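You operate a simulated robot arm through the tools that you are given. There is no shell and no other tool. Be economical: measure what you need, move in short steps, check, and stop when the job is done.

Carry out the task below with a simulated robot arm. There is one attempt and no reset: what you move stays moved.

TASK
Put two of the drums from the window side of the quilt on top of the papers with the teal clip.

It is judged by the outcome, as a careful person would: the job done as asked, and still so three seconds after it is handed in. It fails if anything else is knocked over, pushed out of place, dropped, spilled or broken.

THE ROBOT
A 6-joint arm with a two-finger parallel gripper, fixed in place. Base frame: the origin is at the foot of the arm, x ahead of it, y to its left, z up; the work surface is at about z = 0. Lengths are in mm, angles in degrees, forces in N, time in s.
With the tool pointing down near the work surface it reaches from about 140 to 580 mm from the base axis. Its first joint turns from -66.0 to 66.0 degrees. Payload 2.1 kg.
Tool frame: the origin (TCP) lies between the finger pads and is the grasp point; the fingertips stand 30 mm ahead of it; z points along the fingers, y is the line along which they close. The gripper opens to 94 mm. The fingers are 28 mm wide and 10 mm thick; the gripper's body (50 by 96 mm) begins 55 mm behind the TCP.
Orientation is told as [roll, pitch, yaw] about the base's x, y, z axes, in that order, counted from this pose: with the fingers straight down and closing along the base's y, the tool's x points along the base's -x, its y along +y and its z along -z.

THE INTERFACE
- The arm moves only by the tool drive_tool. Its argument "motion" is a list of rows, each a list of 7 numbers: the turn, a rotation vector about the tool's x, y, z in units of 5 degrees (1.0 is 5 degrees), then the shift along the tool's x, y, z in units of 25 mm (1.0 is 25 mm), then the finger opening in mm, from 0 to 94. In form: [[wx, wy, wz, tx, ty, tz, gripper], ...]. A call has 1 to 10 rows; each row shifts and turns the commanded pose from where the row before left it, along the tool's axes as they then stand. A call with a number of a shift or a turn outside -1 to 1 is refused whole. A row lasts 0.2 s, in which the tool goes at most 50 mm and 8.6 degrees; a call with a longer step from one row to the next is refused whole, and so is a gripper value outside its range. A pose out of reach is approached as far as the arm can. The call stops where the force on the tool passes 40 N (or 10 N more than at its start, if that is more) or the arm is blocked; 0.2 s more then pass. The fingers move at their own pace (about 72 mm/s each) and stop on an object; they squeeze with about 38 N. The grip force told is the motor's: it shows also when the fingers shut on nothing. Time passes only in rows, and 0.2 s behind the last, so rows that do not move let the fingers close. It gives the time, the measured TCP pose, the force on the tool (base axes), the opening and the grip force at its end, in the units of the frame above (readings bear some noise).
- Cameras (640 x 400 px; columns grow to the right, rows downward): "scene" is fixed at [63.1, -379, 481.9]; the picture's right is [0.69, -0.72, 0.00], its down [-0.42, -0.40, -0.82] and it looks along [0.59, 0.57, -0.58] (base axes); focal length 229 px, centre (320, 200). "wrist" rides on the gripper at [-37, 0, -58] in the tool frame; the picture's right is [0.00, -1.00, 0.00], its down [0.97, 0.00, -0.24] and it looks along [0.24, 0.00, 0.97] (tool axes); focal length 218 px, centre (320, 200).
- capture(camera): a new picture of that camera. No time passes.
- locate(camera, pixels): for up to 12 pixels [column, row] of the newest picture of that camera ("zoom" is the newest enlarged one), the place [x, y, z] in the base frame of the surface seen there, good to about 3 mm. No time passes.
- zoom(camera, box): a new picture of the part [left, top, right, bottom] of that camera's present view, enlarged. No time passes.
- job_done(): hands the job in; it is judged then, once.

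Work in short steps. Measure before you move; look again where a grasp or a placing could have gone wrong, and mend it. You have 60 turns and 20 pictures in all, the two below and enlarged ones among them. Open the gripper and draw the arm clear of the work before you hand the job in, unless the task says otherwise; then end with one line.

The tools are called after "Emit:" by a JSON object that holds its "api" and its "payload". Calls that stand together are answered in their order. drive_tool: Moves the arm, as the interface text tells. Its arguments: {"type":"object","properties":{"motion":{"type":"array","items":{"type":"array","items":{"type":"number"}}}},"required":["motion"]} The other tools are called the same way: capture (camera) takes a picture; locate (camera, pixels) gives the place of the surface under pixels of a picture; zoom (camera, box) takes an enlarged picture of a part of a camera's view; job_done () hands the job in.

At the start:

```text
clock: 0.0
eef_pos: [348.3, -15.7, 300.8]
tcp_rot: [0.0, -0.2, 0.0]
wrist_force: [-0.2, 0.0, -0.1]
grip_width: 94.0
gripper_force: 0.0
```

scene: 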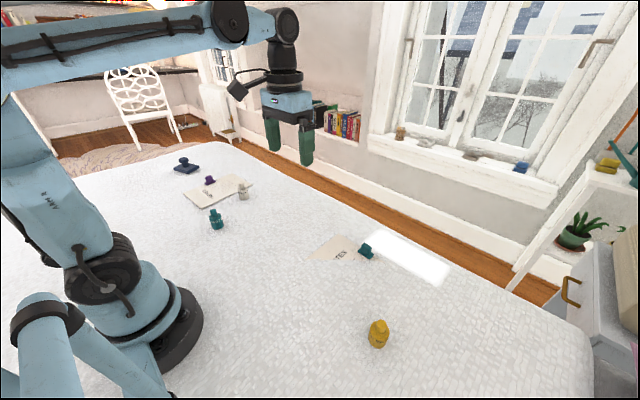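
wrist: 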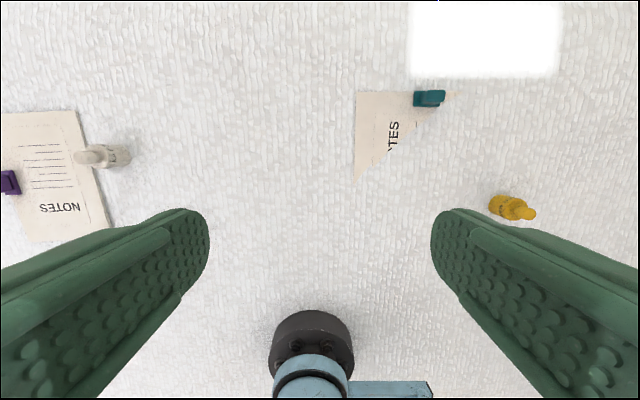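

I'll zoom in on the scene to identify the objects.

Emit:
{"api": "zoom", "payload": {"camera": "scene", "box": [160, 140, 290, 240]}}

Emit:
{"api": "zoom", "payload": {"camera": "scene", "box": [290, 210, 470, 360]}}

Emit:
{"api": "zoom", "payload": {"camera": "scene", "box": [370, 100, 640, 260]}}

```text
4.00 times, centred on (225, 190) of scene
```

zoom: 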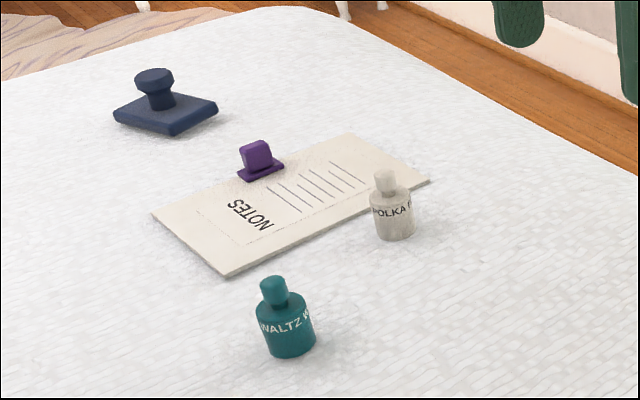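

```text
2.67 times, centred on (380, 285) of scene
```

zoom: 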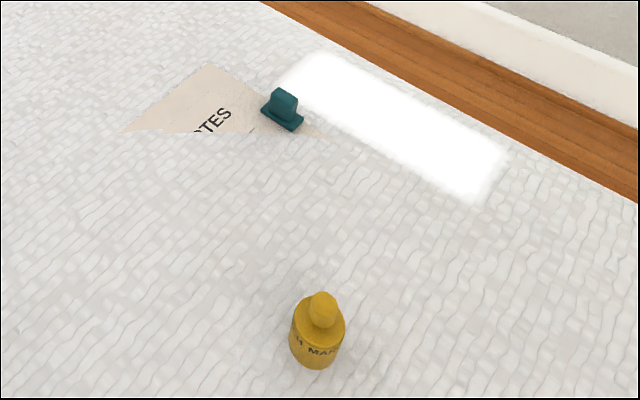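

```text
2.37 times, centred on (505, 180) of scene
```

zoom: 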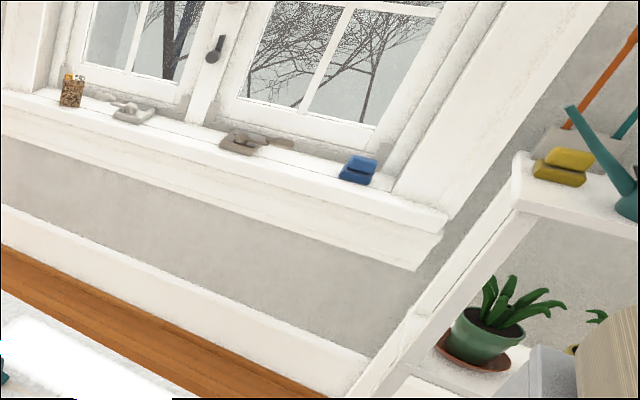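

I need the heights around the papers, because part of the sheet is covered. The white textured area may be the quilt.

Emit:
{"api": "locate", "payload": {"camera": "wrist", "pixels": [[365, 110], [365, 165], [430, 95], [420, 150], [450, 105], [480, 60], [512, 205], [110, 155], [250, 100], [320, 250], [10, 180], [600, 300]]}}

Emit:
{"api": "zoom", "payload": {"camera": "wrist", "box": [320, 0, 640, 230]}}

Emit:
{"api": "locate", "payload": {"camera": "scene", "pixels": [[186, 165], [208, 181], [216, 222], [242, 192], [378, 335], [366, 251], [340, 245], [340, 275], [420, 265], [300, 350], [500, 350], [250, 300]]}}

```text
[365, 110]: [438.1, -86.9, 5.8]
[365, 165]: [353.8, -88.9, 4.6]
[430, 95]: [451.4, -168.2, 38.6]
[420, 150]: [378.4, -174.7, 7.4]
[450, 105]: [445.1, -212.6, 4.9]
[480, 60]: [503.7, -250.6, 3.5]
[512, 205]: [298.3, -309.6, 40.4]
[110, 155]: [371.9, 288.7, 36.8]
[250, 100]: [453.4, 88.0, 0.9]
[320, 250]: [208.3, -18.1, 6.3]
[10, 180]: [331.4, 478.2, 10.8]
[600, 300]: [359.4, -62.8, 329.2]
```

```text
1.74 times, centred on (480, 115) of wrist
```

zoom: 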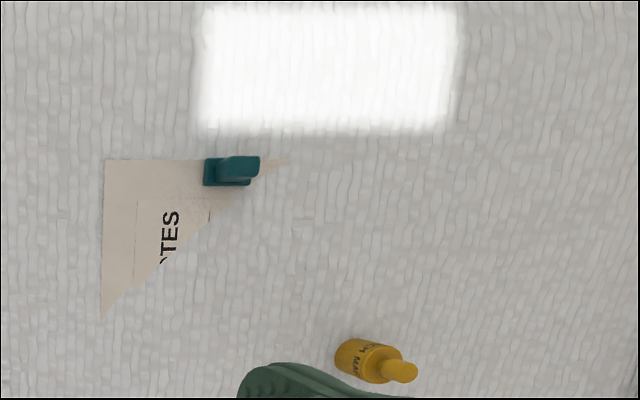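

```text
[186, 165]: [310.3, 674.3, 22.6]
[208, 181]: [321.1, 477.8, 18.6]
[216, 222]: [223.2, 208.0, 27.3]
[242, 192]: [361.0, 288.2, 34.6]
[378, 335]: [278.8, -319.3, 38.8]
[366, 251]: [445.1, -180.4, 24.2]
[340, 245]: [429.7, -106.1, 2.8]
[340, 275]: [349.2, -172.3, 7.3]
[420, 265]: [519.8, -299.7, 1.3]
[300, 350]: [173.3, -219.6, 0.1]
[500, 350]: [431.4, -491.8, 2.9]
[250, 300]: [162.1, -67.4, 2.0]
```

The sheet is partly covered by something white along a diagonal edge. I'll zoom in there to see what that is and where it ends.

Emit:
{"api": "zoom", "payload": {"camera": "scene", "box": [220, 200, 460, 350]}}

Emit:
{"api": "locate", "payload": {"camera": "scene", "pixels": [[300, 270], [320, 290], [340, 310], [360, 285], [380, 275], [400, 290], [380, 310], [340, 265], [440, 300], [330, 330], [280, 260], [400, 340]]}}

```text
2.67 times, centred on (340, 275) of scene
```

zoom: 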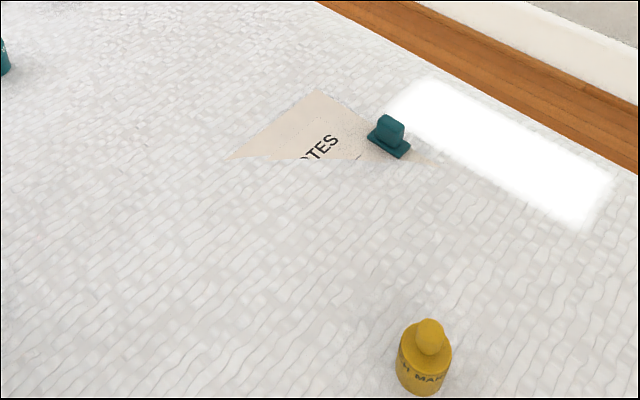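

```text
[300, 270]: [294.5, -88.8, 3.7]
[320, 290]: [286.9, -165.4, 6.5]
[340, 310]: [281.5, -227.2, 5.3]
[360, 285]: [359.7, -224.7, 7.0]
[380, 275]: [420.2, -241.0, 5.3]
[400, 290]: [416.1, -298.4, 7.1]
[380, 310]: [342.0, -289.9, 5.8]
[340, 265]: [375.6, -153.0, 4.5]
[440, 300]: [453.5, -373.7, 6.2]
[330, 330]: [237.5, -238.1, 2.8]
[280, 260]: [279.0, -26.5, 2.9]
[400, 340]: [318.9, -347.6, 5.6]
```

The quilt is barely distinguishable from the tablecloth. I'll raise the arm for a wider overhead view.

Emit:
{"api": "drive_tool", "payload": {"motion": [[0, 0, 0, 0.5, -1, -1, 94], [0, 0, 0, 0.5, -1, -1, 94], [0, 0, 0, 0, -1, -1, 94], [0, 0, 0, 0, -1, -1, 94], [0, 0, 0, 0, -1, -1, 94], [0, 0, 0, 0, -1, -1, 94]]}}

Emit:
{"api": "capture", "payload": {"camera": "wrist"}}

Emit:
{"api": "capture", "payload": {"camera": "scene"}}

```text
clock: 1.4
eef_pos: [318.4, -162.2, 440.7]
tcp_rot: [0.0, -0.1, 0.0]
wrist_force: [-0.4, 0.2, -0.1]
grip_width: 94.1
gripper_force: 0.0
out of reach, approached as far as the arm can: row 6
```

```text
12 pictures are left
```

wrist: 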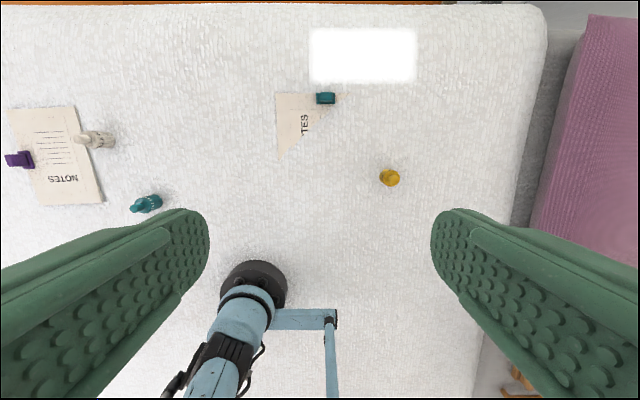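

```text
11 pictures are left
```

scene: 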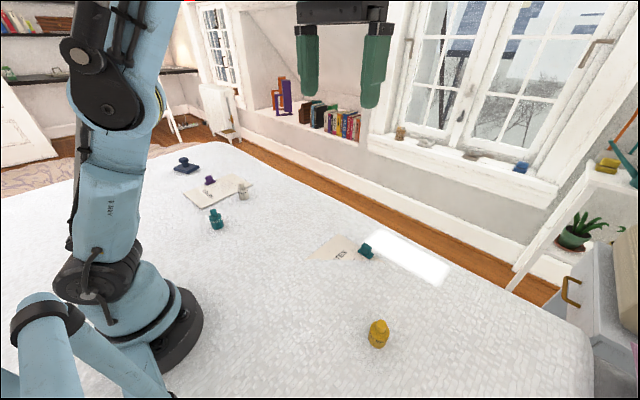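

I see three cylinders: teal WALTZ, grey POLKA and yellow MARCH. I'll zoom in on the wrist view to find the quilt's outline.

Emit:
{"api": "zoom", "payload": {"camera": "wrist", "box": [230, 60, 470, 210]}}

Emit:
{"api": "locate", "payload": {"camera": "wrist", "pixels": [[200, 100], [230, 150], [260, 200], [300, 180], [330, 150], [350, 130], [340, 200], [400, 130], [430, 100], [430, 160], [400, 220], [480, 100]]}}

Emit:
{"api": "locate", "payload": {"camera": "wrist", "pixels": [[280, 95], [280, 155], [320, 120], [325, 170], [360, 240], [380, 150], [450, 200], [510, 150], [460, 40], [320, 250], [380, 260], [370, 300]]}}

```text
2.67 times, centred on (350, 135) of wrist
```

zoom: 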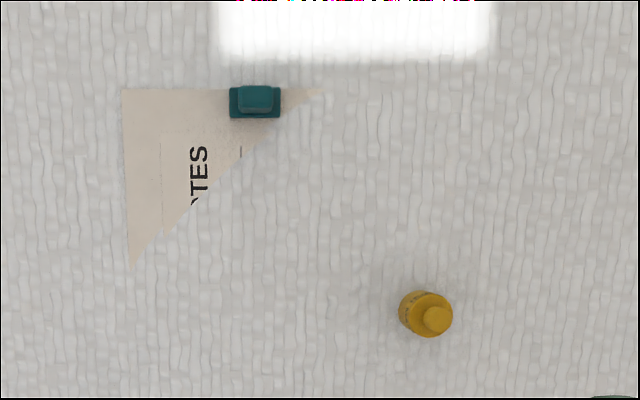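

```text
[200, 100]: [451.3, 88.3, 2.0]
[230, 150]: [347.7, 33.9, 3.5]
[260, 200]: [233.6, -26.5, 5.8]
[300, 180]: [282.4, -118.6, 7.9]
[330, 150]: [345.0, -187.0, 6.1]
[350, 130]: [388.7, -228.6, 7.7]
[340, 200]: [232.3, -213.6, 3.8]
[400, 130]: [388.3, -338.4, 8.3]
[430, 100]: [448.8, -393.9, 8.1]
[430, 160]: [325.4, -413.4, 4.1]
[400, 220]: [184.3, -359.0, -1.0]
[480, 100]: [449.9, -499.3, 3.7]
```

```text
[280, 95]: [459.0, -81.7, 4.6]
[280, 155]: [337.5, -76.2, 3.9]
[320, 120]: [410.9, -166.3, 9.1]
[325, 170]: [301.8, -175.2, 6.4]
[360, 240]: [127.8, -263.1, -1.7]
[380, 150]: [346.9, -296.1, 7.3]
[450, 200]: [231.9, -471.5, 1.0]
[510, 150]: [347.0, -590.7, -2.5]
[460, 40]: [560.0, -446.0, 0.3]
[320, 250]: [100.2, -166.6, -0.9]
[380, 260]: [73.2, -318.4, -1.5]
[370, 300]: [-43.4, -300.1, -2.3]
```

I can't pick out the quilt's edge by eye, so I'll map surface heights on a grid.

Emit:
{"api": "locate", "payload": {"camera": "wrist", "pixels": [[120, 75], [160, 75], [200, 75], [240, 75], [270, 75], [300, 86], [345, 88], [360, 90], [390, 90], [420, 75], [450, 75], [500, 75]]}}

Emit:
{"api": "locate", "payload": {"camera": "wrist", "pixels": [[140, 110], [180, 110], [220, 110], [250, 110], [270, 110], [290, 110], [340, 110], [370, 110], [400, 110], [430, 115], [460, 115], [500, 115]]}}

Emit:
{"api": "locate", "payload": {"camera": "wrist", "pixels": [[140, 165], [180, 165], [220, 165], [245, 165], [270, 165], [290, 165], [310, 165], [340, 165], [360, 165], [420, 165], [450, 165], [490, 165]]}}

Emit:
{"api": "locate", "payload": {"camera": "wrist", "pixels": [[215, 205], [235, 215], [255, 220], [275, 215], [295, 215], [315, 215], [335, 225], [355, 215], [375, 205], [400, 200], [425, 200], [340, 40]]}}

Emit:
{"api": "locate", "payload": {"camera": "wrist", "pixels": [[279, 96], [300, 97], [290, 120], [283, 140], [279, 155], [300, 135], [318, 106], [345, 95], [326, 97], [325, 112], [310, 120], [290, 146]]}}

```text
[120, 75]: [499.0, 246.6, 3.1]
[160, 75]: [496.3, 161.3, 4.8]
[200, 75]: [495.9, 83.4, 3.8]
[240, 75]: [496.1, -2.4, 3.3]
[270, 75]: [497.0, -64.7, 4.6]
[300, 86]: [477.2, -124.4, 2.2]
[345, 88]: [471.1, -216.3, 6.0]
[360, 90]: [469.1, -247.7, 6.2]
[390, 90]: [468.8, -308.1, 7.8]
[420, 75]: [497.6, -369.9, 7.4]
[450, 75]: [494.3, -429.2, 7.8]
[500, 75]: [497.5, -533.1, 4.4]
```

```text
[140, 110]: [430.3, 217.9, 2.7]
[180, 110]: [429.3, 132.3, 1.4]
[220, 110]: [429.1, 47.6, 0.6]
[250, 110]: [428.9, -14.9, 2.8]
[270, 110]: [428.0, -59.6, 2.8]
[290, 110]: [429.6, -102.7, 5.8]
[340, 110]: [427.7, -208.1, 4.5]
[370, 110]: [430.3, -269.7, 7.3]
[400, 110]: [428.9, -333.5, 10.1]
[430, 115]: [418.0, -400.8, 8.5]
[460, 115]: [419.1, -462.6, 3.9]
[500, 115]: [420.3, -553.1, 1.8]
```

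```text
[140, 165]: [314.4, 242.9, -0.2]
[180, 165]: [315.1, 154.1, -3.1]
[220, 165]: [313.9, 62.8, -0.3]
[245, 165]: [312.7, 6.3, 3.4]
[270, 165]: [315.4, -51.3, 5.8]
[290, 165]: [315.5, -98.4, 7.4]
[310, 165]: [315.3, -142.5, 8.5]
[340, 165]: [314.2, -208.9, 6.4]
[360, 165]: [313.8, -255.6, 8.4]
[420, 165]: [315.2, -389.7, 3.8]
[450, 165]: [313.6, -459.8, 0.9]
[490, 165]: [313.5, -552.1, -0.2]
```

```text
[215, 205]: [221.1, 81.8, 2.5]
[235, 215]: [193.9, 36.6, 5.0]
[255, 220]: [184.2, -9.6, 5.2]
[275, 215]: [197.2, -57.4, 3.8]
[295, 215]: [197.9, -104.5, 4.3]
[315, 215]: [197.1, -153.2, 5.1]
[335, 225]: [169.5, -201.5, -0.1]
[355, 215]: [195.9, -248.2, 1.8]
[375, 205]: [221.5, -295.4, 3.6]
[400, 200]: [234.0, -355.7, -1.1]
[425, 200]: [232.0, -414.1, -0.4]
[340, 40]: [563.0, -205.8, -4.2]
```

```text
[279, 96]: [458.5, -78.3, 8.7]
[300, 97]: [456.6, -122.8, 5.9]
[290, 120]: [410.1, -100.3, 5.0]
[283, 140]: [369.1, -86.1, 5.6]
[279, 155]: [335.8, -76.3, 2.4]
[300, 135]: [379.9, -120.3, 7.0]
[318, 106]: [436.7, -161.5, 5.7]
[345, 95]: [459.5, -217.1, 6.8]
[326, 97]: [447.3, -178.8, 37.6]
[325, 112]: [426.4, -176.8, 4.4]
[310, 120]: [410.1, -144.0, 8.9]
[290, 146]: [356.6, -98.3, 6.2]
```

The heights show a single lumpy quilt covering the whole table, with one half of the clipped sheet hidden under it. The window is toward +x, and POLKA and MARCH are the two drums nearest to it. Next I'll measure both.

Emit:
{"api": "zoom", "payload": {"camera": "scene", "box": [348, 310, 408, 358]}}

Emit:
{"api": "locate", "payload": {"camera": "zoom", "pixels": [[320, 80], [320, 120], [320, 170], [320, 220], [320, 280], [250, 220], [380, 220], [240, 270], [390, 270], [320, 310], [320, 340], [320, 370]]}}

Emit:
{"api": "locate", "payload": {"camera": "wrist", "pixels": [[394, 180], [390, 170], [384, 176], [382, 180], [388, 184], [398, 174], [84, 139], [95, 140], [105, 140], [112, 141], [100, 134], [100, 147]]}}

```text
8.33 times, centred on (378, 334) of scene
```

zoom: 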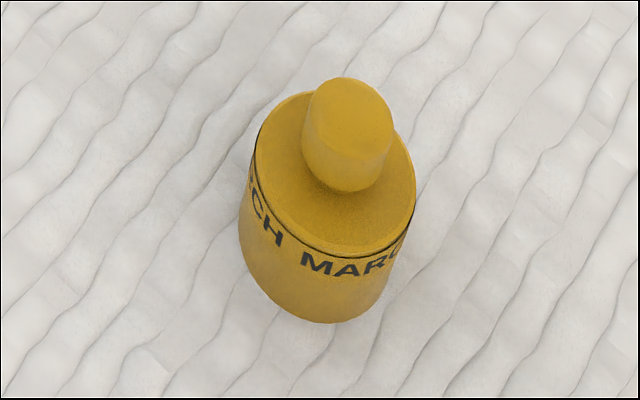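

```text
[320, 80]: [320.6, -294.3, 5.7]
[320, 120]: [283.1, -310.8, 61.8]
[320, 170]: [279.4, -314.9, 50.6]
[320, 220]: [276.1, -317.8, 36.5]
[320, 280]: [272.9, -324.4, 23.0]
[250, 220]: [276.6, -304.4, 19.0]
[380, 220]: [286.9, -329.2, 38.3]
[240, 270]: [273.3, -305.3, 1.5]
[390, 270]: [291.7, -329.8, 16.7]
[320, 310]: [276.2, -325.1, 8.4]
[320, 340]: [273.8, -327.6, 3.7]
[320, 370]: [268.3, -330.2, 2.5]
```

```text
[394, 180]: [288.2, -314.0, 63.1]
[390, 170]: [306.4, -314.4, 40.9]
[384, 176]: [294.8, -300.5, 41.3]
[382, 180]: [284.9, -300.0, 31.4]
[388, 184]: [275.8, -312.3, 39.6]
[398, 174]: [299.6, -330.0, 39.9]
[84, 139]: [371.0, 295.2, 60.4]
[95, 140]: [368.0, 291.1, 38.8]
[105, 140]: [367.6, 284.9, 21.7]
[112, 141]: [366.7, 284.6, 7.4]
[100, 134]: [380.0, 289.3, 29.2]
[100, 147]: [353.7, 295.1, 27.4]
```

MARCH is about 34 mm across, centred near (290, -314), with its body top at z≈40 and its knob at z≈62. I'll move above it.

Emit:
{"api": "drive_tool", "payload": {"motion": [[0, 0, 0, 0.112, -0.608, 1, 94], [0, 0, 0, 0.112, -0.608, 1, 94], [0, 0, 0, 0.112, -0.608, 1, 94], [0, 0, 0, 0.112, -0.608, 1, 94], [0, 0, 0, 0.112, -0.608, 1, 94], [0, 0, 0, 0.112, -0.608, 1, 94], [0, 0, 0, 0.112, -0.608, 1, 94], [0, 0, 0, 0.112, -0.608, 1, 94], [0, 0, 0, 0.112, -0.608, 1, 94], [0, 0, 0, 0.112, -0.608, 1, 94]]}}

Emit:
{"api": "capture", "payload": {"camera": "wrist"}}

```text
clock: 3.6
eef_pos: [292.0, -317.4, 193.3]
tcp_rot: [0.0, -0.2, 0.0]
wrist_force: [0.5, -0.2, 0.7]
grip_width: 93.8
gripper_force: 0.0
```

```text
8 pictures are left
```

wrist: 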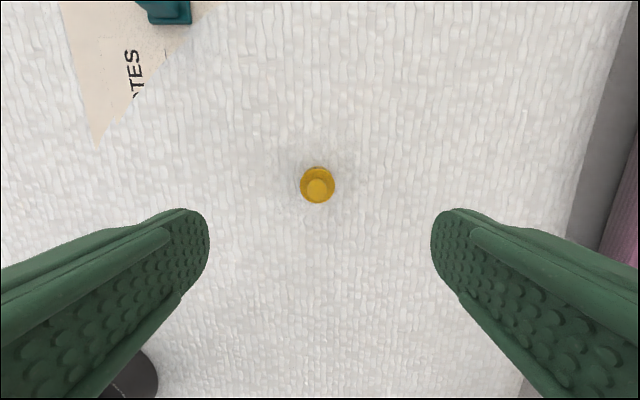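

The drum sits at pixel (317, 186), almost centred. I'll fix its centre, then descend.

Emit:
{"api": "locate", "payload": {"camera": "wrist", "pixels": [[317, 187], [309, 187], [326, 187], [317, 179], [317, 194], [302, 184], [333, 184], [317, 169], [317, 200]]}}

```text
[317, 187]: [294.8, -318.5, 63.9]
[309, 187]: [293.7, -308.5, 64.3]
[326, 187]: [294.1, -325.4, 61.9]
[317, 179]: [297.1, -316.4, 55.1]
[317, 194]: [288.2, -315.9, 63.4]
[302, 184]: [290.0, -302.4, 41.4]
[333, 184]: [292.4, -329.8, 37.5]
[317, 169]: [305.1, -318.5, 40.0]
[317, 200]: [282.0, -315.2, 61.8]
```

The centre is about (290, -316), so I'll go straight down to z≈40.

Emit:
{"api": "drive_tool", "payload": {"motion": [[0, 0, 0, 0.06, 0.04, 1, 94], [0, 0, 0, 0, 0, 1, 94], [0, 0, 0, 0, 0, 1, 94], [0, 0, 0, 0, 0, 1, 94], [0, 0, 0, 0, 0, 1, 94], [0, 0, 0, 0, 0, 1, 94], [0, 0, 0, 0, 0, 0.12, 94], [0, 0, 0, 0, 0, 0, 94]]}}

Emit:
{"api": "capture", "payload": {"camera": "wrist"}}

```text
clock: 5.4
eef_pos: [290.9, -316.8, 41.1]
tcp_rot: [0.0, -0.1, 0.0]
wrist_force: [0.0, 0.4, 0.6]
grip_width: 94.0
gripper_force: 0.2
```

```text
7 pictures are left
```

wrist: 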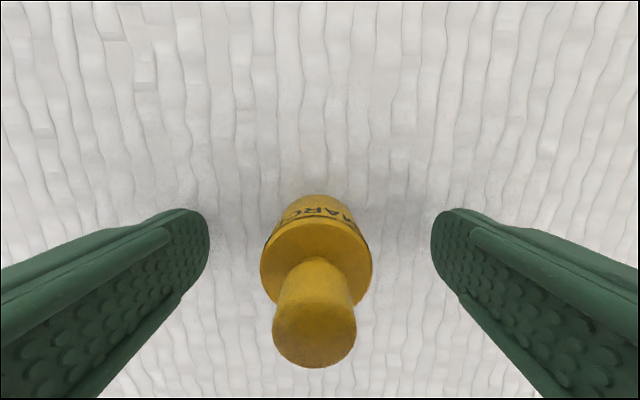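

The drum is centred between the fingers, so I'll close and lift a little.

Emit:
{"api": "drive_tool", "payload": {"motion": [[0, 0, 0, 0, 0, 0, 60], [0, 0, 0, 0, 0, 0, 40], [0, 0, 0, 0, 0, 0, 28], [0, 0, 0, 0, 0, 0, 26], [0, 0, 0, 0, 0, 0, 26], [0, 0, 0, 0, 0, -0.4, 26], [0, 0, 0, 0, 0, -0.8, 26], [0, 0, 0, 0, 0, -0.8, 26]]}}

```text
clock: 7.2
eef_pos: [289.7, -314.6, 92.7]
tcp_rot: [0.2, -0.1, 0.0]
wrist_force: [-1.1, 0.2, -0.4]
grip_width: 33.7
gripper_force: 38.1
```

It's gripped at 33.7 mm. I'll carry it over the visible part of the sheet, to about (435, -107).

Emit:
{"api": "drive_tool", "payload": {"motion": [[0, 0, 0, -0.58, 0.83, -0.3, 26], [0, 0, 0, -0.58, 0.83, -0.3, 26], [0, 0, 0, -0.58, 0.83, -0.3, 26], [0, 0, 0, -0.58, 0.83, 0, 26], [0, 0, 0, -0.58, 0.83, 0, 26], [0, 0, 0, -0.58, 0.83, 0, 26], [0, 0, 0, -0.58, 0.83, 0, 26], [0, 0, 0, -0.58, 0.83, 0, 26], [0, 0, 0, -0.58, 0.83, 0, 26], [0, 0, 0, -0.58, 0.83, 0, 26]]}}

Emit:
{"api": "capture", "payload": {"camera": "wrist"}}

```text
clock: 9.4
eef_pos: [437.1, -108.4, 114.5]
tcp_rot: [0.0, -0.1, 0.1]
wrist_force: [-0.3, -0.5, -0.5]
grip_width: 33.9
gripper_force: 37.9
```

```text
6 pictures are left
```

wrist: 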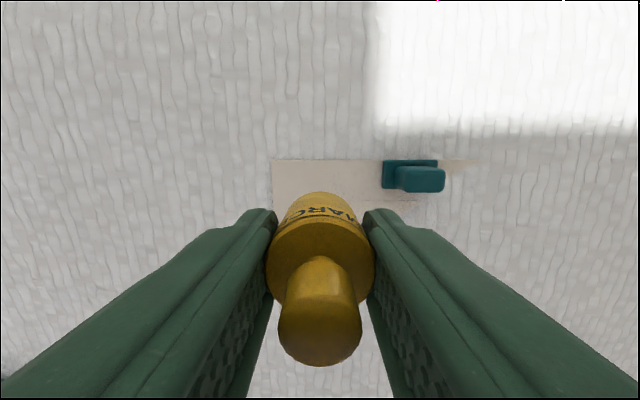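

I'll check the paper's edges and the clip from here.

Emit:
{"api": "locate", "payload": {"camera": "wrist", "pixels": [[276, 164], [276, 200], [340, 165], [384, 164], [384, 187], [440, 185], [400, 210], [470, 163], [420, 180]]}}

```text
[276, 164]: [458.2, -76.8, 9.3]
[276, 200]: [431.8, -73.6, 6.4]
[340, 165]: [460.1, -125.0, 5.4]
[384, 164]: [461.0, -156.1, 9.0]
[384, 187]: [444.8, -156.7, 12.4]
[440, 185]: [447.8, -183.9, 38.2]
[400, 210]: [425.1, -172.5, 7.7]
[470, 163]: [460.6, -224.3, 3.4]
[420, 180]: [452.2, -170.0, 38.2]
```

The spot is clear: the paper edge is at y≈-75 and the clip starts at y≈-156. I'll lower to about z 52, then move gently to contact.

Emit:
{"api": "drive_tool", "payload": {"motion": [[0, 0, 0, 0.08, 0, 0.8, 26], [0, 0, 0, 0, 0, 0.8, 26], [0, 0, 0, 0, 0, 0.6, 26], [0, 0, 0, 0, 0, 0.3, 26], [0, 0, 0, 0, 0, 0.1, 26], [0, 0, 0, 0, 0, 0, 26]]}}

Emit:
{"api": "drive_tool", "payload": {"motion": [[0, 0, 0, 0, 0, 0.08, 26], [0, 0, 0, 0, 0, 0, 26]]}}

```text
clock: 10.8
eef_pos: [432.4, -107.7, 48.5]
tcp_rot: [0.0, 0.0, 0.1]
wrist_force: [-0.6, 0.7, -1.1]
grip_width: 33.9
gripper_force: 37.9
```

```text
clock: 11.4
eef_pos: [431.7, -107.4, 46.0]
tcp_rot: [-0.1, -0.1, 0.0]
wrist_force: [-0.9, 0.3, -0.6]
grip_width: 33.8
gripper_force: 38.1
```

Emit:
{"api": "drive_tool", "payload": {"motion": [[0, 0, 0, 0, 0, 0.05, 26], [0, 0, 0, 0, 0, 0, 26]]}}

Emit:
{"api": "drive_tool", "payload": {"motion": [[0, 0, 0, 0, 0, 0.05, 26], [0, 0, 0, 0, 0, 0, 26]]}}

Emit:
{"api": "drive_tool", "payload": {"motion": [[0, 0, 0, 0, 0, 0.04, 26], [0, 0, 0, 0, 0, 0, 26]]}}

```text
clock: 12.0
eef_pos: [431.7, -107.0, 45.8]
tcp_rot: [-0.2, -0.2, 0.0]
wrist_force: [0.2, -1.7, 6.7]
grip_width: 33.7
gripper_force: 37.6
```

```text
clock: 12.6
eef_pos: [431.5, -106.6, 44.7]
tcp_rot: [0.1, 0.0, 0.0]
wrist_force: [-3.3, 0.3, 9.6]
grip_width: 33.8
gripper_force: 37.8
```

```text
clock: 13.2
eef_pos: [432.8, -106.9, 42.6]
tcp_rot: [0.0, -0.1, 0.0]
wrist_force: [0.5, 0.4, 14.5]
grip_width: 33.9
gripper_force: 38.2
```

Contact shows as 14 N upward. I'll ease off, open modestly, rise straight up, then move away.

Emit:
{"api": "drive_tool", "payload": {"motion": [[0, 0, 0, 0, 0, -0.08, 26], [0, 0, 0, 0, 0, 0, 40], [0, 0, 0, 0, 0, 0, 50], [0, 0, 0, 0, 0, 0, 50], [0, 0, 0, 0, 0, -0.5, 50], [0, 0, 0, 0, 0, -1, 50], [0, 0, 0, 0, 0, -1, 50], [0, 0, 0, 0, 0, -1, 60], [0, 0, 0, 0, 0, -1, 94], [0, 0, 0, 0, 0, -1, 94]]}}

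Emit:
{"api": "capture", "payload": {"camera": "wrist"}}

```text
clock: 15.4
eef_pos: [431.8, -106.3, 182.2]
tcp_rot: [0.0, -0.2, -0.1]
wrist_force: [0.0, -0.4, -1.1]
grip_width: 94.0
gripper_force: 0.1
```

```text
5 pictures are left
```

wrist: 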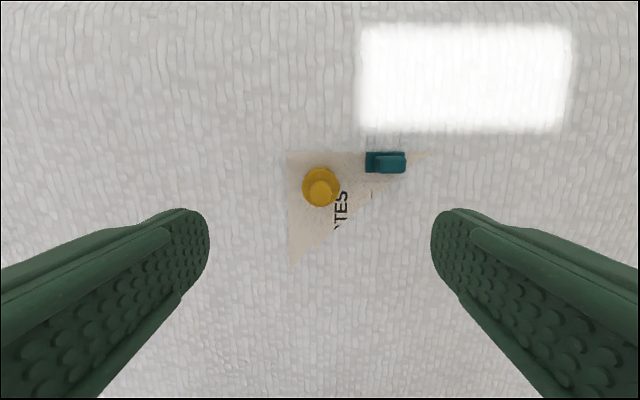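

MARCH is standing on the papers. Now I'll move above POLKA at roughly (367, 291).

Emit:
{"api": "drive_tool", "payload": {"motion": [[0, 0, 0, 0.16, 1, 0, 94], [0, 0, 0, 0.16, 1, 0, 94], [0, 0, 0, 0.16, 1, 0, 94], [0, 0, 0, 0.16, 1, 0, 94], [0, 0, 0, 0.16, 1, 0, 94], [0, 0, 0, 0.16, 1, 0, 94], [0, 0, 0, 0.16, 1, 0, 94], [0, 0, 0, 0.16, 1, 0, 94], [0, 0, 0, 0.16, 1, 0, 94], [0, 0, 0, 0.16, 1, 0, 94]]}}

Emit:
{"api": "drive_tool", "payload": {"motion": [[0, 0, 0, 0.16, 1, 0, 94], [0, 0, 0, 0.16, 1, 0, 94], [0, 0, 0, 0.16, 1, 0, 94], [0, 0, 0, 0.16, 1, 0, 94], [0, 0, 0, 0.16, 1, 0, 94], [0, 0, 0, 0.16, 0.8, 0, 94], [0, 0, 0, 0, 0, 0, 94]]}}

Emit:
{"api": "capture", "payload": {"camera": "wrist"}}

```text
clock: 17.6
eef_pos: [392.6, 143.0, 184.5]
tcp_rot: [0.0, -0.2, -0.1]
wrist_force: [-0.1, -1.0, -1.3]
grip_width: 94.2
gripper_force: 0.1
```

```text
clock: 19.2
eef_pos: [368.0, 288.5, 181.4]
tcp_rot: [0.0, -0.2, 0.0]
wrist_force: [-0.4, 0.5, -1.0]
grip_width: 94.1
gripper_force: 0.1
```

```text
4 pictures are left
```

wrist: 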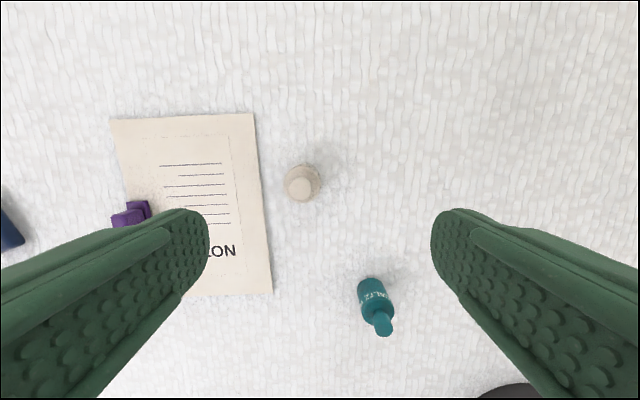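

Emit:
{"api": "locate", "payload": {"camera": "wrist", "pixels": [[300, 188], [287, 183], [320, 183], [303, 168], [301, 200], [303, 173], [265, 180], [245, 180], [375, 325], [370, 285]]}}

```text
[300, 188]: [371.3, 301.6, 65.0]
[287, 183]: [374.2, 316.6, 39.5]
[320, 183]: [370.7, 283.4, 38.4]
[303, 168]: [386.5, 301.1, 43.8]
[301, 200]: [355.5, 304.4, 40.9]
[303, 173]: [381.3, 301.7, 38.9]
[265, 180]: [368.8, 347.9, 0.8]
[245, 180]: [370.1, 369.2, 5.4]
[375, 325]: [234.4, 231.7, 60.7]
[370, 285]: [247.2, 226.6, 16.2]
```

The POLKA centre is about (370, 301). I'll align and descend to z≈39.

Emit:
{"api": "drive_tool", "payload": {"motion": [[0, 0, 0, -0.06, 0.5, 0.7, 94], [0, 0, 0, 0, 0, 1, 94], [0, 0, 0, 0, 0, 1, 94], [0, 0, 0, 0, 0, 1, 94], [0, 0, 0, 0, 0, 1, 94], [0, 0, 0, 0, 0, 1, 94], [0, 0, 0, 0, 0, 0, 94]]}}

Emit:
{"api": "drive_tool", "payload": {"motion": [[0, 0, 0, 0, 0, 0, 60], [0, 0, 0, 0, 0, 0, 40], [0, 0, 0, 0, 0, 0, 28], [0, 0, 0, 0, 0, 0, 26], [0, 0, 0, 0, 0, 0, 26]]}}

```text
clock: 20.8
eef_pos: [371.2, 298.3, 38.9]
tcp_rot: [0.1, -0.1, 0.0]
wrist_force: [0.0, 0.7, -0.6]
grip_width: 94.2
gripper_force: 0.0
```

```text
clock: 22.0
eef_pos: [371.3, 300.5, 38.6]
tcp_rot: [0.1, -0.1, 0.0]
wrist_force: [0.6, -0.3, 0.2]
grip_width: 34.0
gripper_force: 38.2
```

It's gripped at 34 mm. I'll lift and carry it over to (388, -100).

Emit:
{"api": "drive_tool", "payload": {"motion": [[0, 0, 0, 0, 0, -0.5, 26], [0, 0, 0, 0, 0, -1, 26], [0, 0, 0, 0, 0, -1, 26], [0, 0, 0, 0, -0.5, -1, 26], [0, 0, 0, 0, -1, -0.5, 26], [0, 0, 0, 0, -1, 0, 26], [0, 0, 0, 0, -1, 0, 26], [0, 0, 0, 0, -1, 0, 26], [0, 0, 0, 0, -1, 0, 26], [0, 0, 0, 0, -1, 0, 26]]}}

Emit:
{"api": "drive_tool", "payload": {"motion": [[0, 0, 0, -0.07, -1, 0, 26], [0, 0, 0, -0.07, -1, 0, 26], [0, 0, 0, -0.07, -1, 0, 26], [0, 0, 0, -0.07, -1, 0, 26], [0, 0, 0, -0.07, -1, 0, 26], [0, 0, 0, -0.07, -1, 0, 26], [0, 0, 0, -0.07, -1, 0, 26], [0, 0, 0, -0.07, -1, 0, 26], [0, 0, 0, -0.07, -1, 0, 26], [0, 0, 0, -0.07, -0.5, 0, 26]]}}

Emit:
{"api": "capture", "payload": {"camera": "wrist"}}

```text
clock: 24.2
eef_pos: [369.0, 138.1, 140.7]
tcp_rot: [-0.1, 0.0, 0.0]
wrist_force: [0.0, -0.2, -1.8]
grip_width: 33.9
gripper_force: 38.0
```

```text
clock: 26.4
eef_pos: [389.1, -100.6, 141.0]
tcp_rot: [0.0, -0.1, 0.1]
wrist_force: [0.4, -0.1, -1.8]
grip_width: 34.0
gripper_force: 38.1
```

```text
3 pictures are left
```

wrist: 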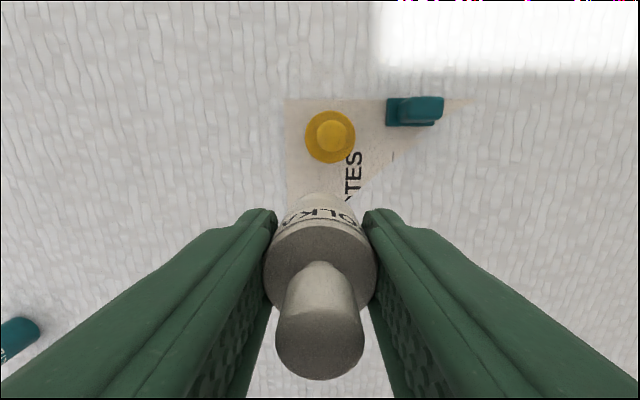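

Emit:
{"api": "locate", "payload": {"camera": "wrist", "pixels": [[331, 137], [308, 133], [353, 133], [330, 114], [329, 160], [292, 190], [370, 183], [286, 150]]}}

```text
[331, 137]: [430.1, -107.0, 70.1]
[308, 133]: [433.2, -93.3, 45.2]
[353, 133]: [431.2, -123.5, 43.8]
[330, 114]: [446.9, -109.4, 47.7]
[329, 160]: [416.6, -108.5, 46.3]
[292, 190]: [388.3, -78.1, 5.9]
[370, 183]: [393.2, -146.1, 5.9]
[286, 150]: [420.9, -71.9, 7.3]
```

MARCH is centred at (431, -108), so at (387, -99) POLKA stays on the visible paper with about 10 mm between them. I'll lower it.

Emit:
{"api": "drive_tool", "payload": {"motion": [[0, 0, 0, 0.1, 0.05, 1, 26], [0, 0, 0, 0, 0, 1, 26], [0, 0, 0, 0, 0, 0.9, 26], [0, 0, 0, 0, 0, 0.5, 26], [0, 0, 0, 0, 0, 0.2, 26], [0, 0, 0, 0, 0, 0.08, 26], [0, 0, 0, 0, 0, 0, 26]]}}

Emit:
{"api": "drive_tool", "payload": {"motion": [[0, 0, 0, 0, 0, 0.06, 26], [0, 0, 0, 0, 0, 0, 26]]}}

Emit:
{"api": "drive_tool", "payload": {"motion": [[0, 0, 0, 0, 0, 0.05, 26], [0, 0, 0, 0, 0, 0, 26]]}}

```text
clock: 28.0
eef_pos: [385.8, -97.3, 47.6]
tcp_rot: [0.0, -0.1, 0.0]
wrist_force: [0.1, 0.0, -1.2]
grip_width: 34.0
gripper_force: 37.8
```

```text
clock: 28.6
eef_pos: [385.4, -97.2, 46.9]
tcp_rot: [0.0, -0.1, 0.0]
wrist_force: [0.2, -0.3, -1.4]
grip_width: 34.2
gripper_force: 38.0
```

```text
clock: 29.2
eef_pos: [386.7, -97.2, 45.2]
tcp_rot: [0.0, -0.1, 0.0]
wrist_force: [0.7, 0.2, -1.4]
grip_width: 33.9
gripper_force: 37.3
```

Emit:
{"api": "drive_tool", "payload": {"motion": [[0, 0, 0, 0, -0.05, 0.05, 26], [0, 0, 0, 0, 0, 0, 26]]}}

Emit:
{"api": "drive_tool", "payload": {"motion": [[0, 0, 0, 0, 0, 0.05, 26], [0, 0, 0, 0, 0, 0, 26]]}}

```text
clock: 29.8
eef_pos: [386.3, -99.5, 43.7]
tcp_rot: [0.0, -0.1, 0.0]
wrist_force: [0.3, -0.5, -0.3]
grip_width: 34.0
gripper_force: 38.2
```

```text
clock: 30.4
eef_pos: [386.1, -99.2, 42.8]
tcp_rot: [0.1, -0.1, 0.0]
wrist_force: [-2.0, 0.9, 30.6]
grip_width: 34.0
gripper_force: 37.9
```

Contact has been made. I'll ease off, open, and rise straight up.

Emit:
{"api": "drive_tool", "payload": {"motion": [[0, 0, 0, 0, 0, -0.04, 26], [0, 0, 0, 0, 0, 0, 40], [0, 0, 0, 0, 0, 0, 50], [0, 0, 0, 0, 0, 0, 50], [0, 0, 0, 0, 0, -0.5, 50], [0, 0, 0, 0, 0, -1, 50], [0, 0, 0, 0, 0, -1, 50], [0, 0, 0, 0, 0, -1, 60], [0, 0, 0, 0, 0, -1, 94], [0, 0, 0, 0, 0, -1, 94]]}}

Emit:
{"api": "drive_tool", "payload": {"motion": [[0, 0, 0, 0, 0.5, -1, 94], [0, 0, 0, 0, 0.5, -1, 94], [0, 0, 0, 0, 0.5, -1, 94], [0, 0, 0, 0, 0.5, -1, 94], [0, 0, 0, 0, 0, 0, 94]]}}

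Emit:
{"api": "capture", "payload": {"camera": "wrist"}}

Emit:
{"api": "zoom", "payload": {"camera": "scene", "box": [280, 200, 440, 300]}}

```text
clock: 32.6
eef_pos: [383.7, -98.3, 181.4]
tcp_rot: [0.0, 0.0, 0.1]
wrist_force: [0.4, -0.6, 0.0]
grip_width: 94.1
gripper_force: 0.0
```

```text
clock: 33.8
eef_pos: [384.1, -48.2, 281.6]
tcp_rot: [-0.1, -0.1, 0.0]
wrist_force: [0.0, 0.3, 0.1]
grip_width: 94.1
gripper_force: 0.1
```

```text
2 pictures are left
```

wrist: 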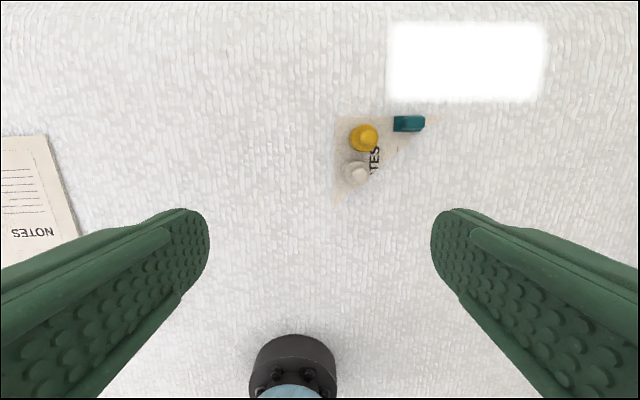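

```text
4.00 times, centred on (360, 250) of scene
```

zoom: 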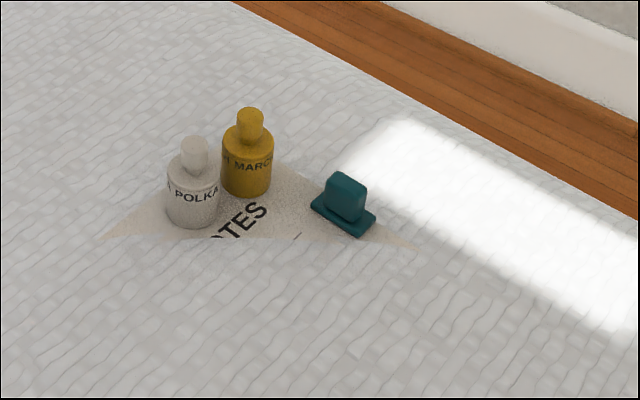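

Both drums stand upright on the teal-clipped papers, and the gripper is open and clear of them.

Emit:
{"api": "job_done", "payload": {}}

```text
The job is handed in.
```

I put the yellow MARCH drum and the grey POLKA drum upright on the papers with the teal clip, leaving the clip and the teal WALTZ drum untouched. I took "window side" to mean these two because they were the nearest to the large window.
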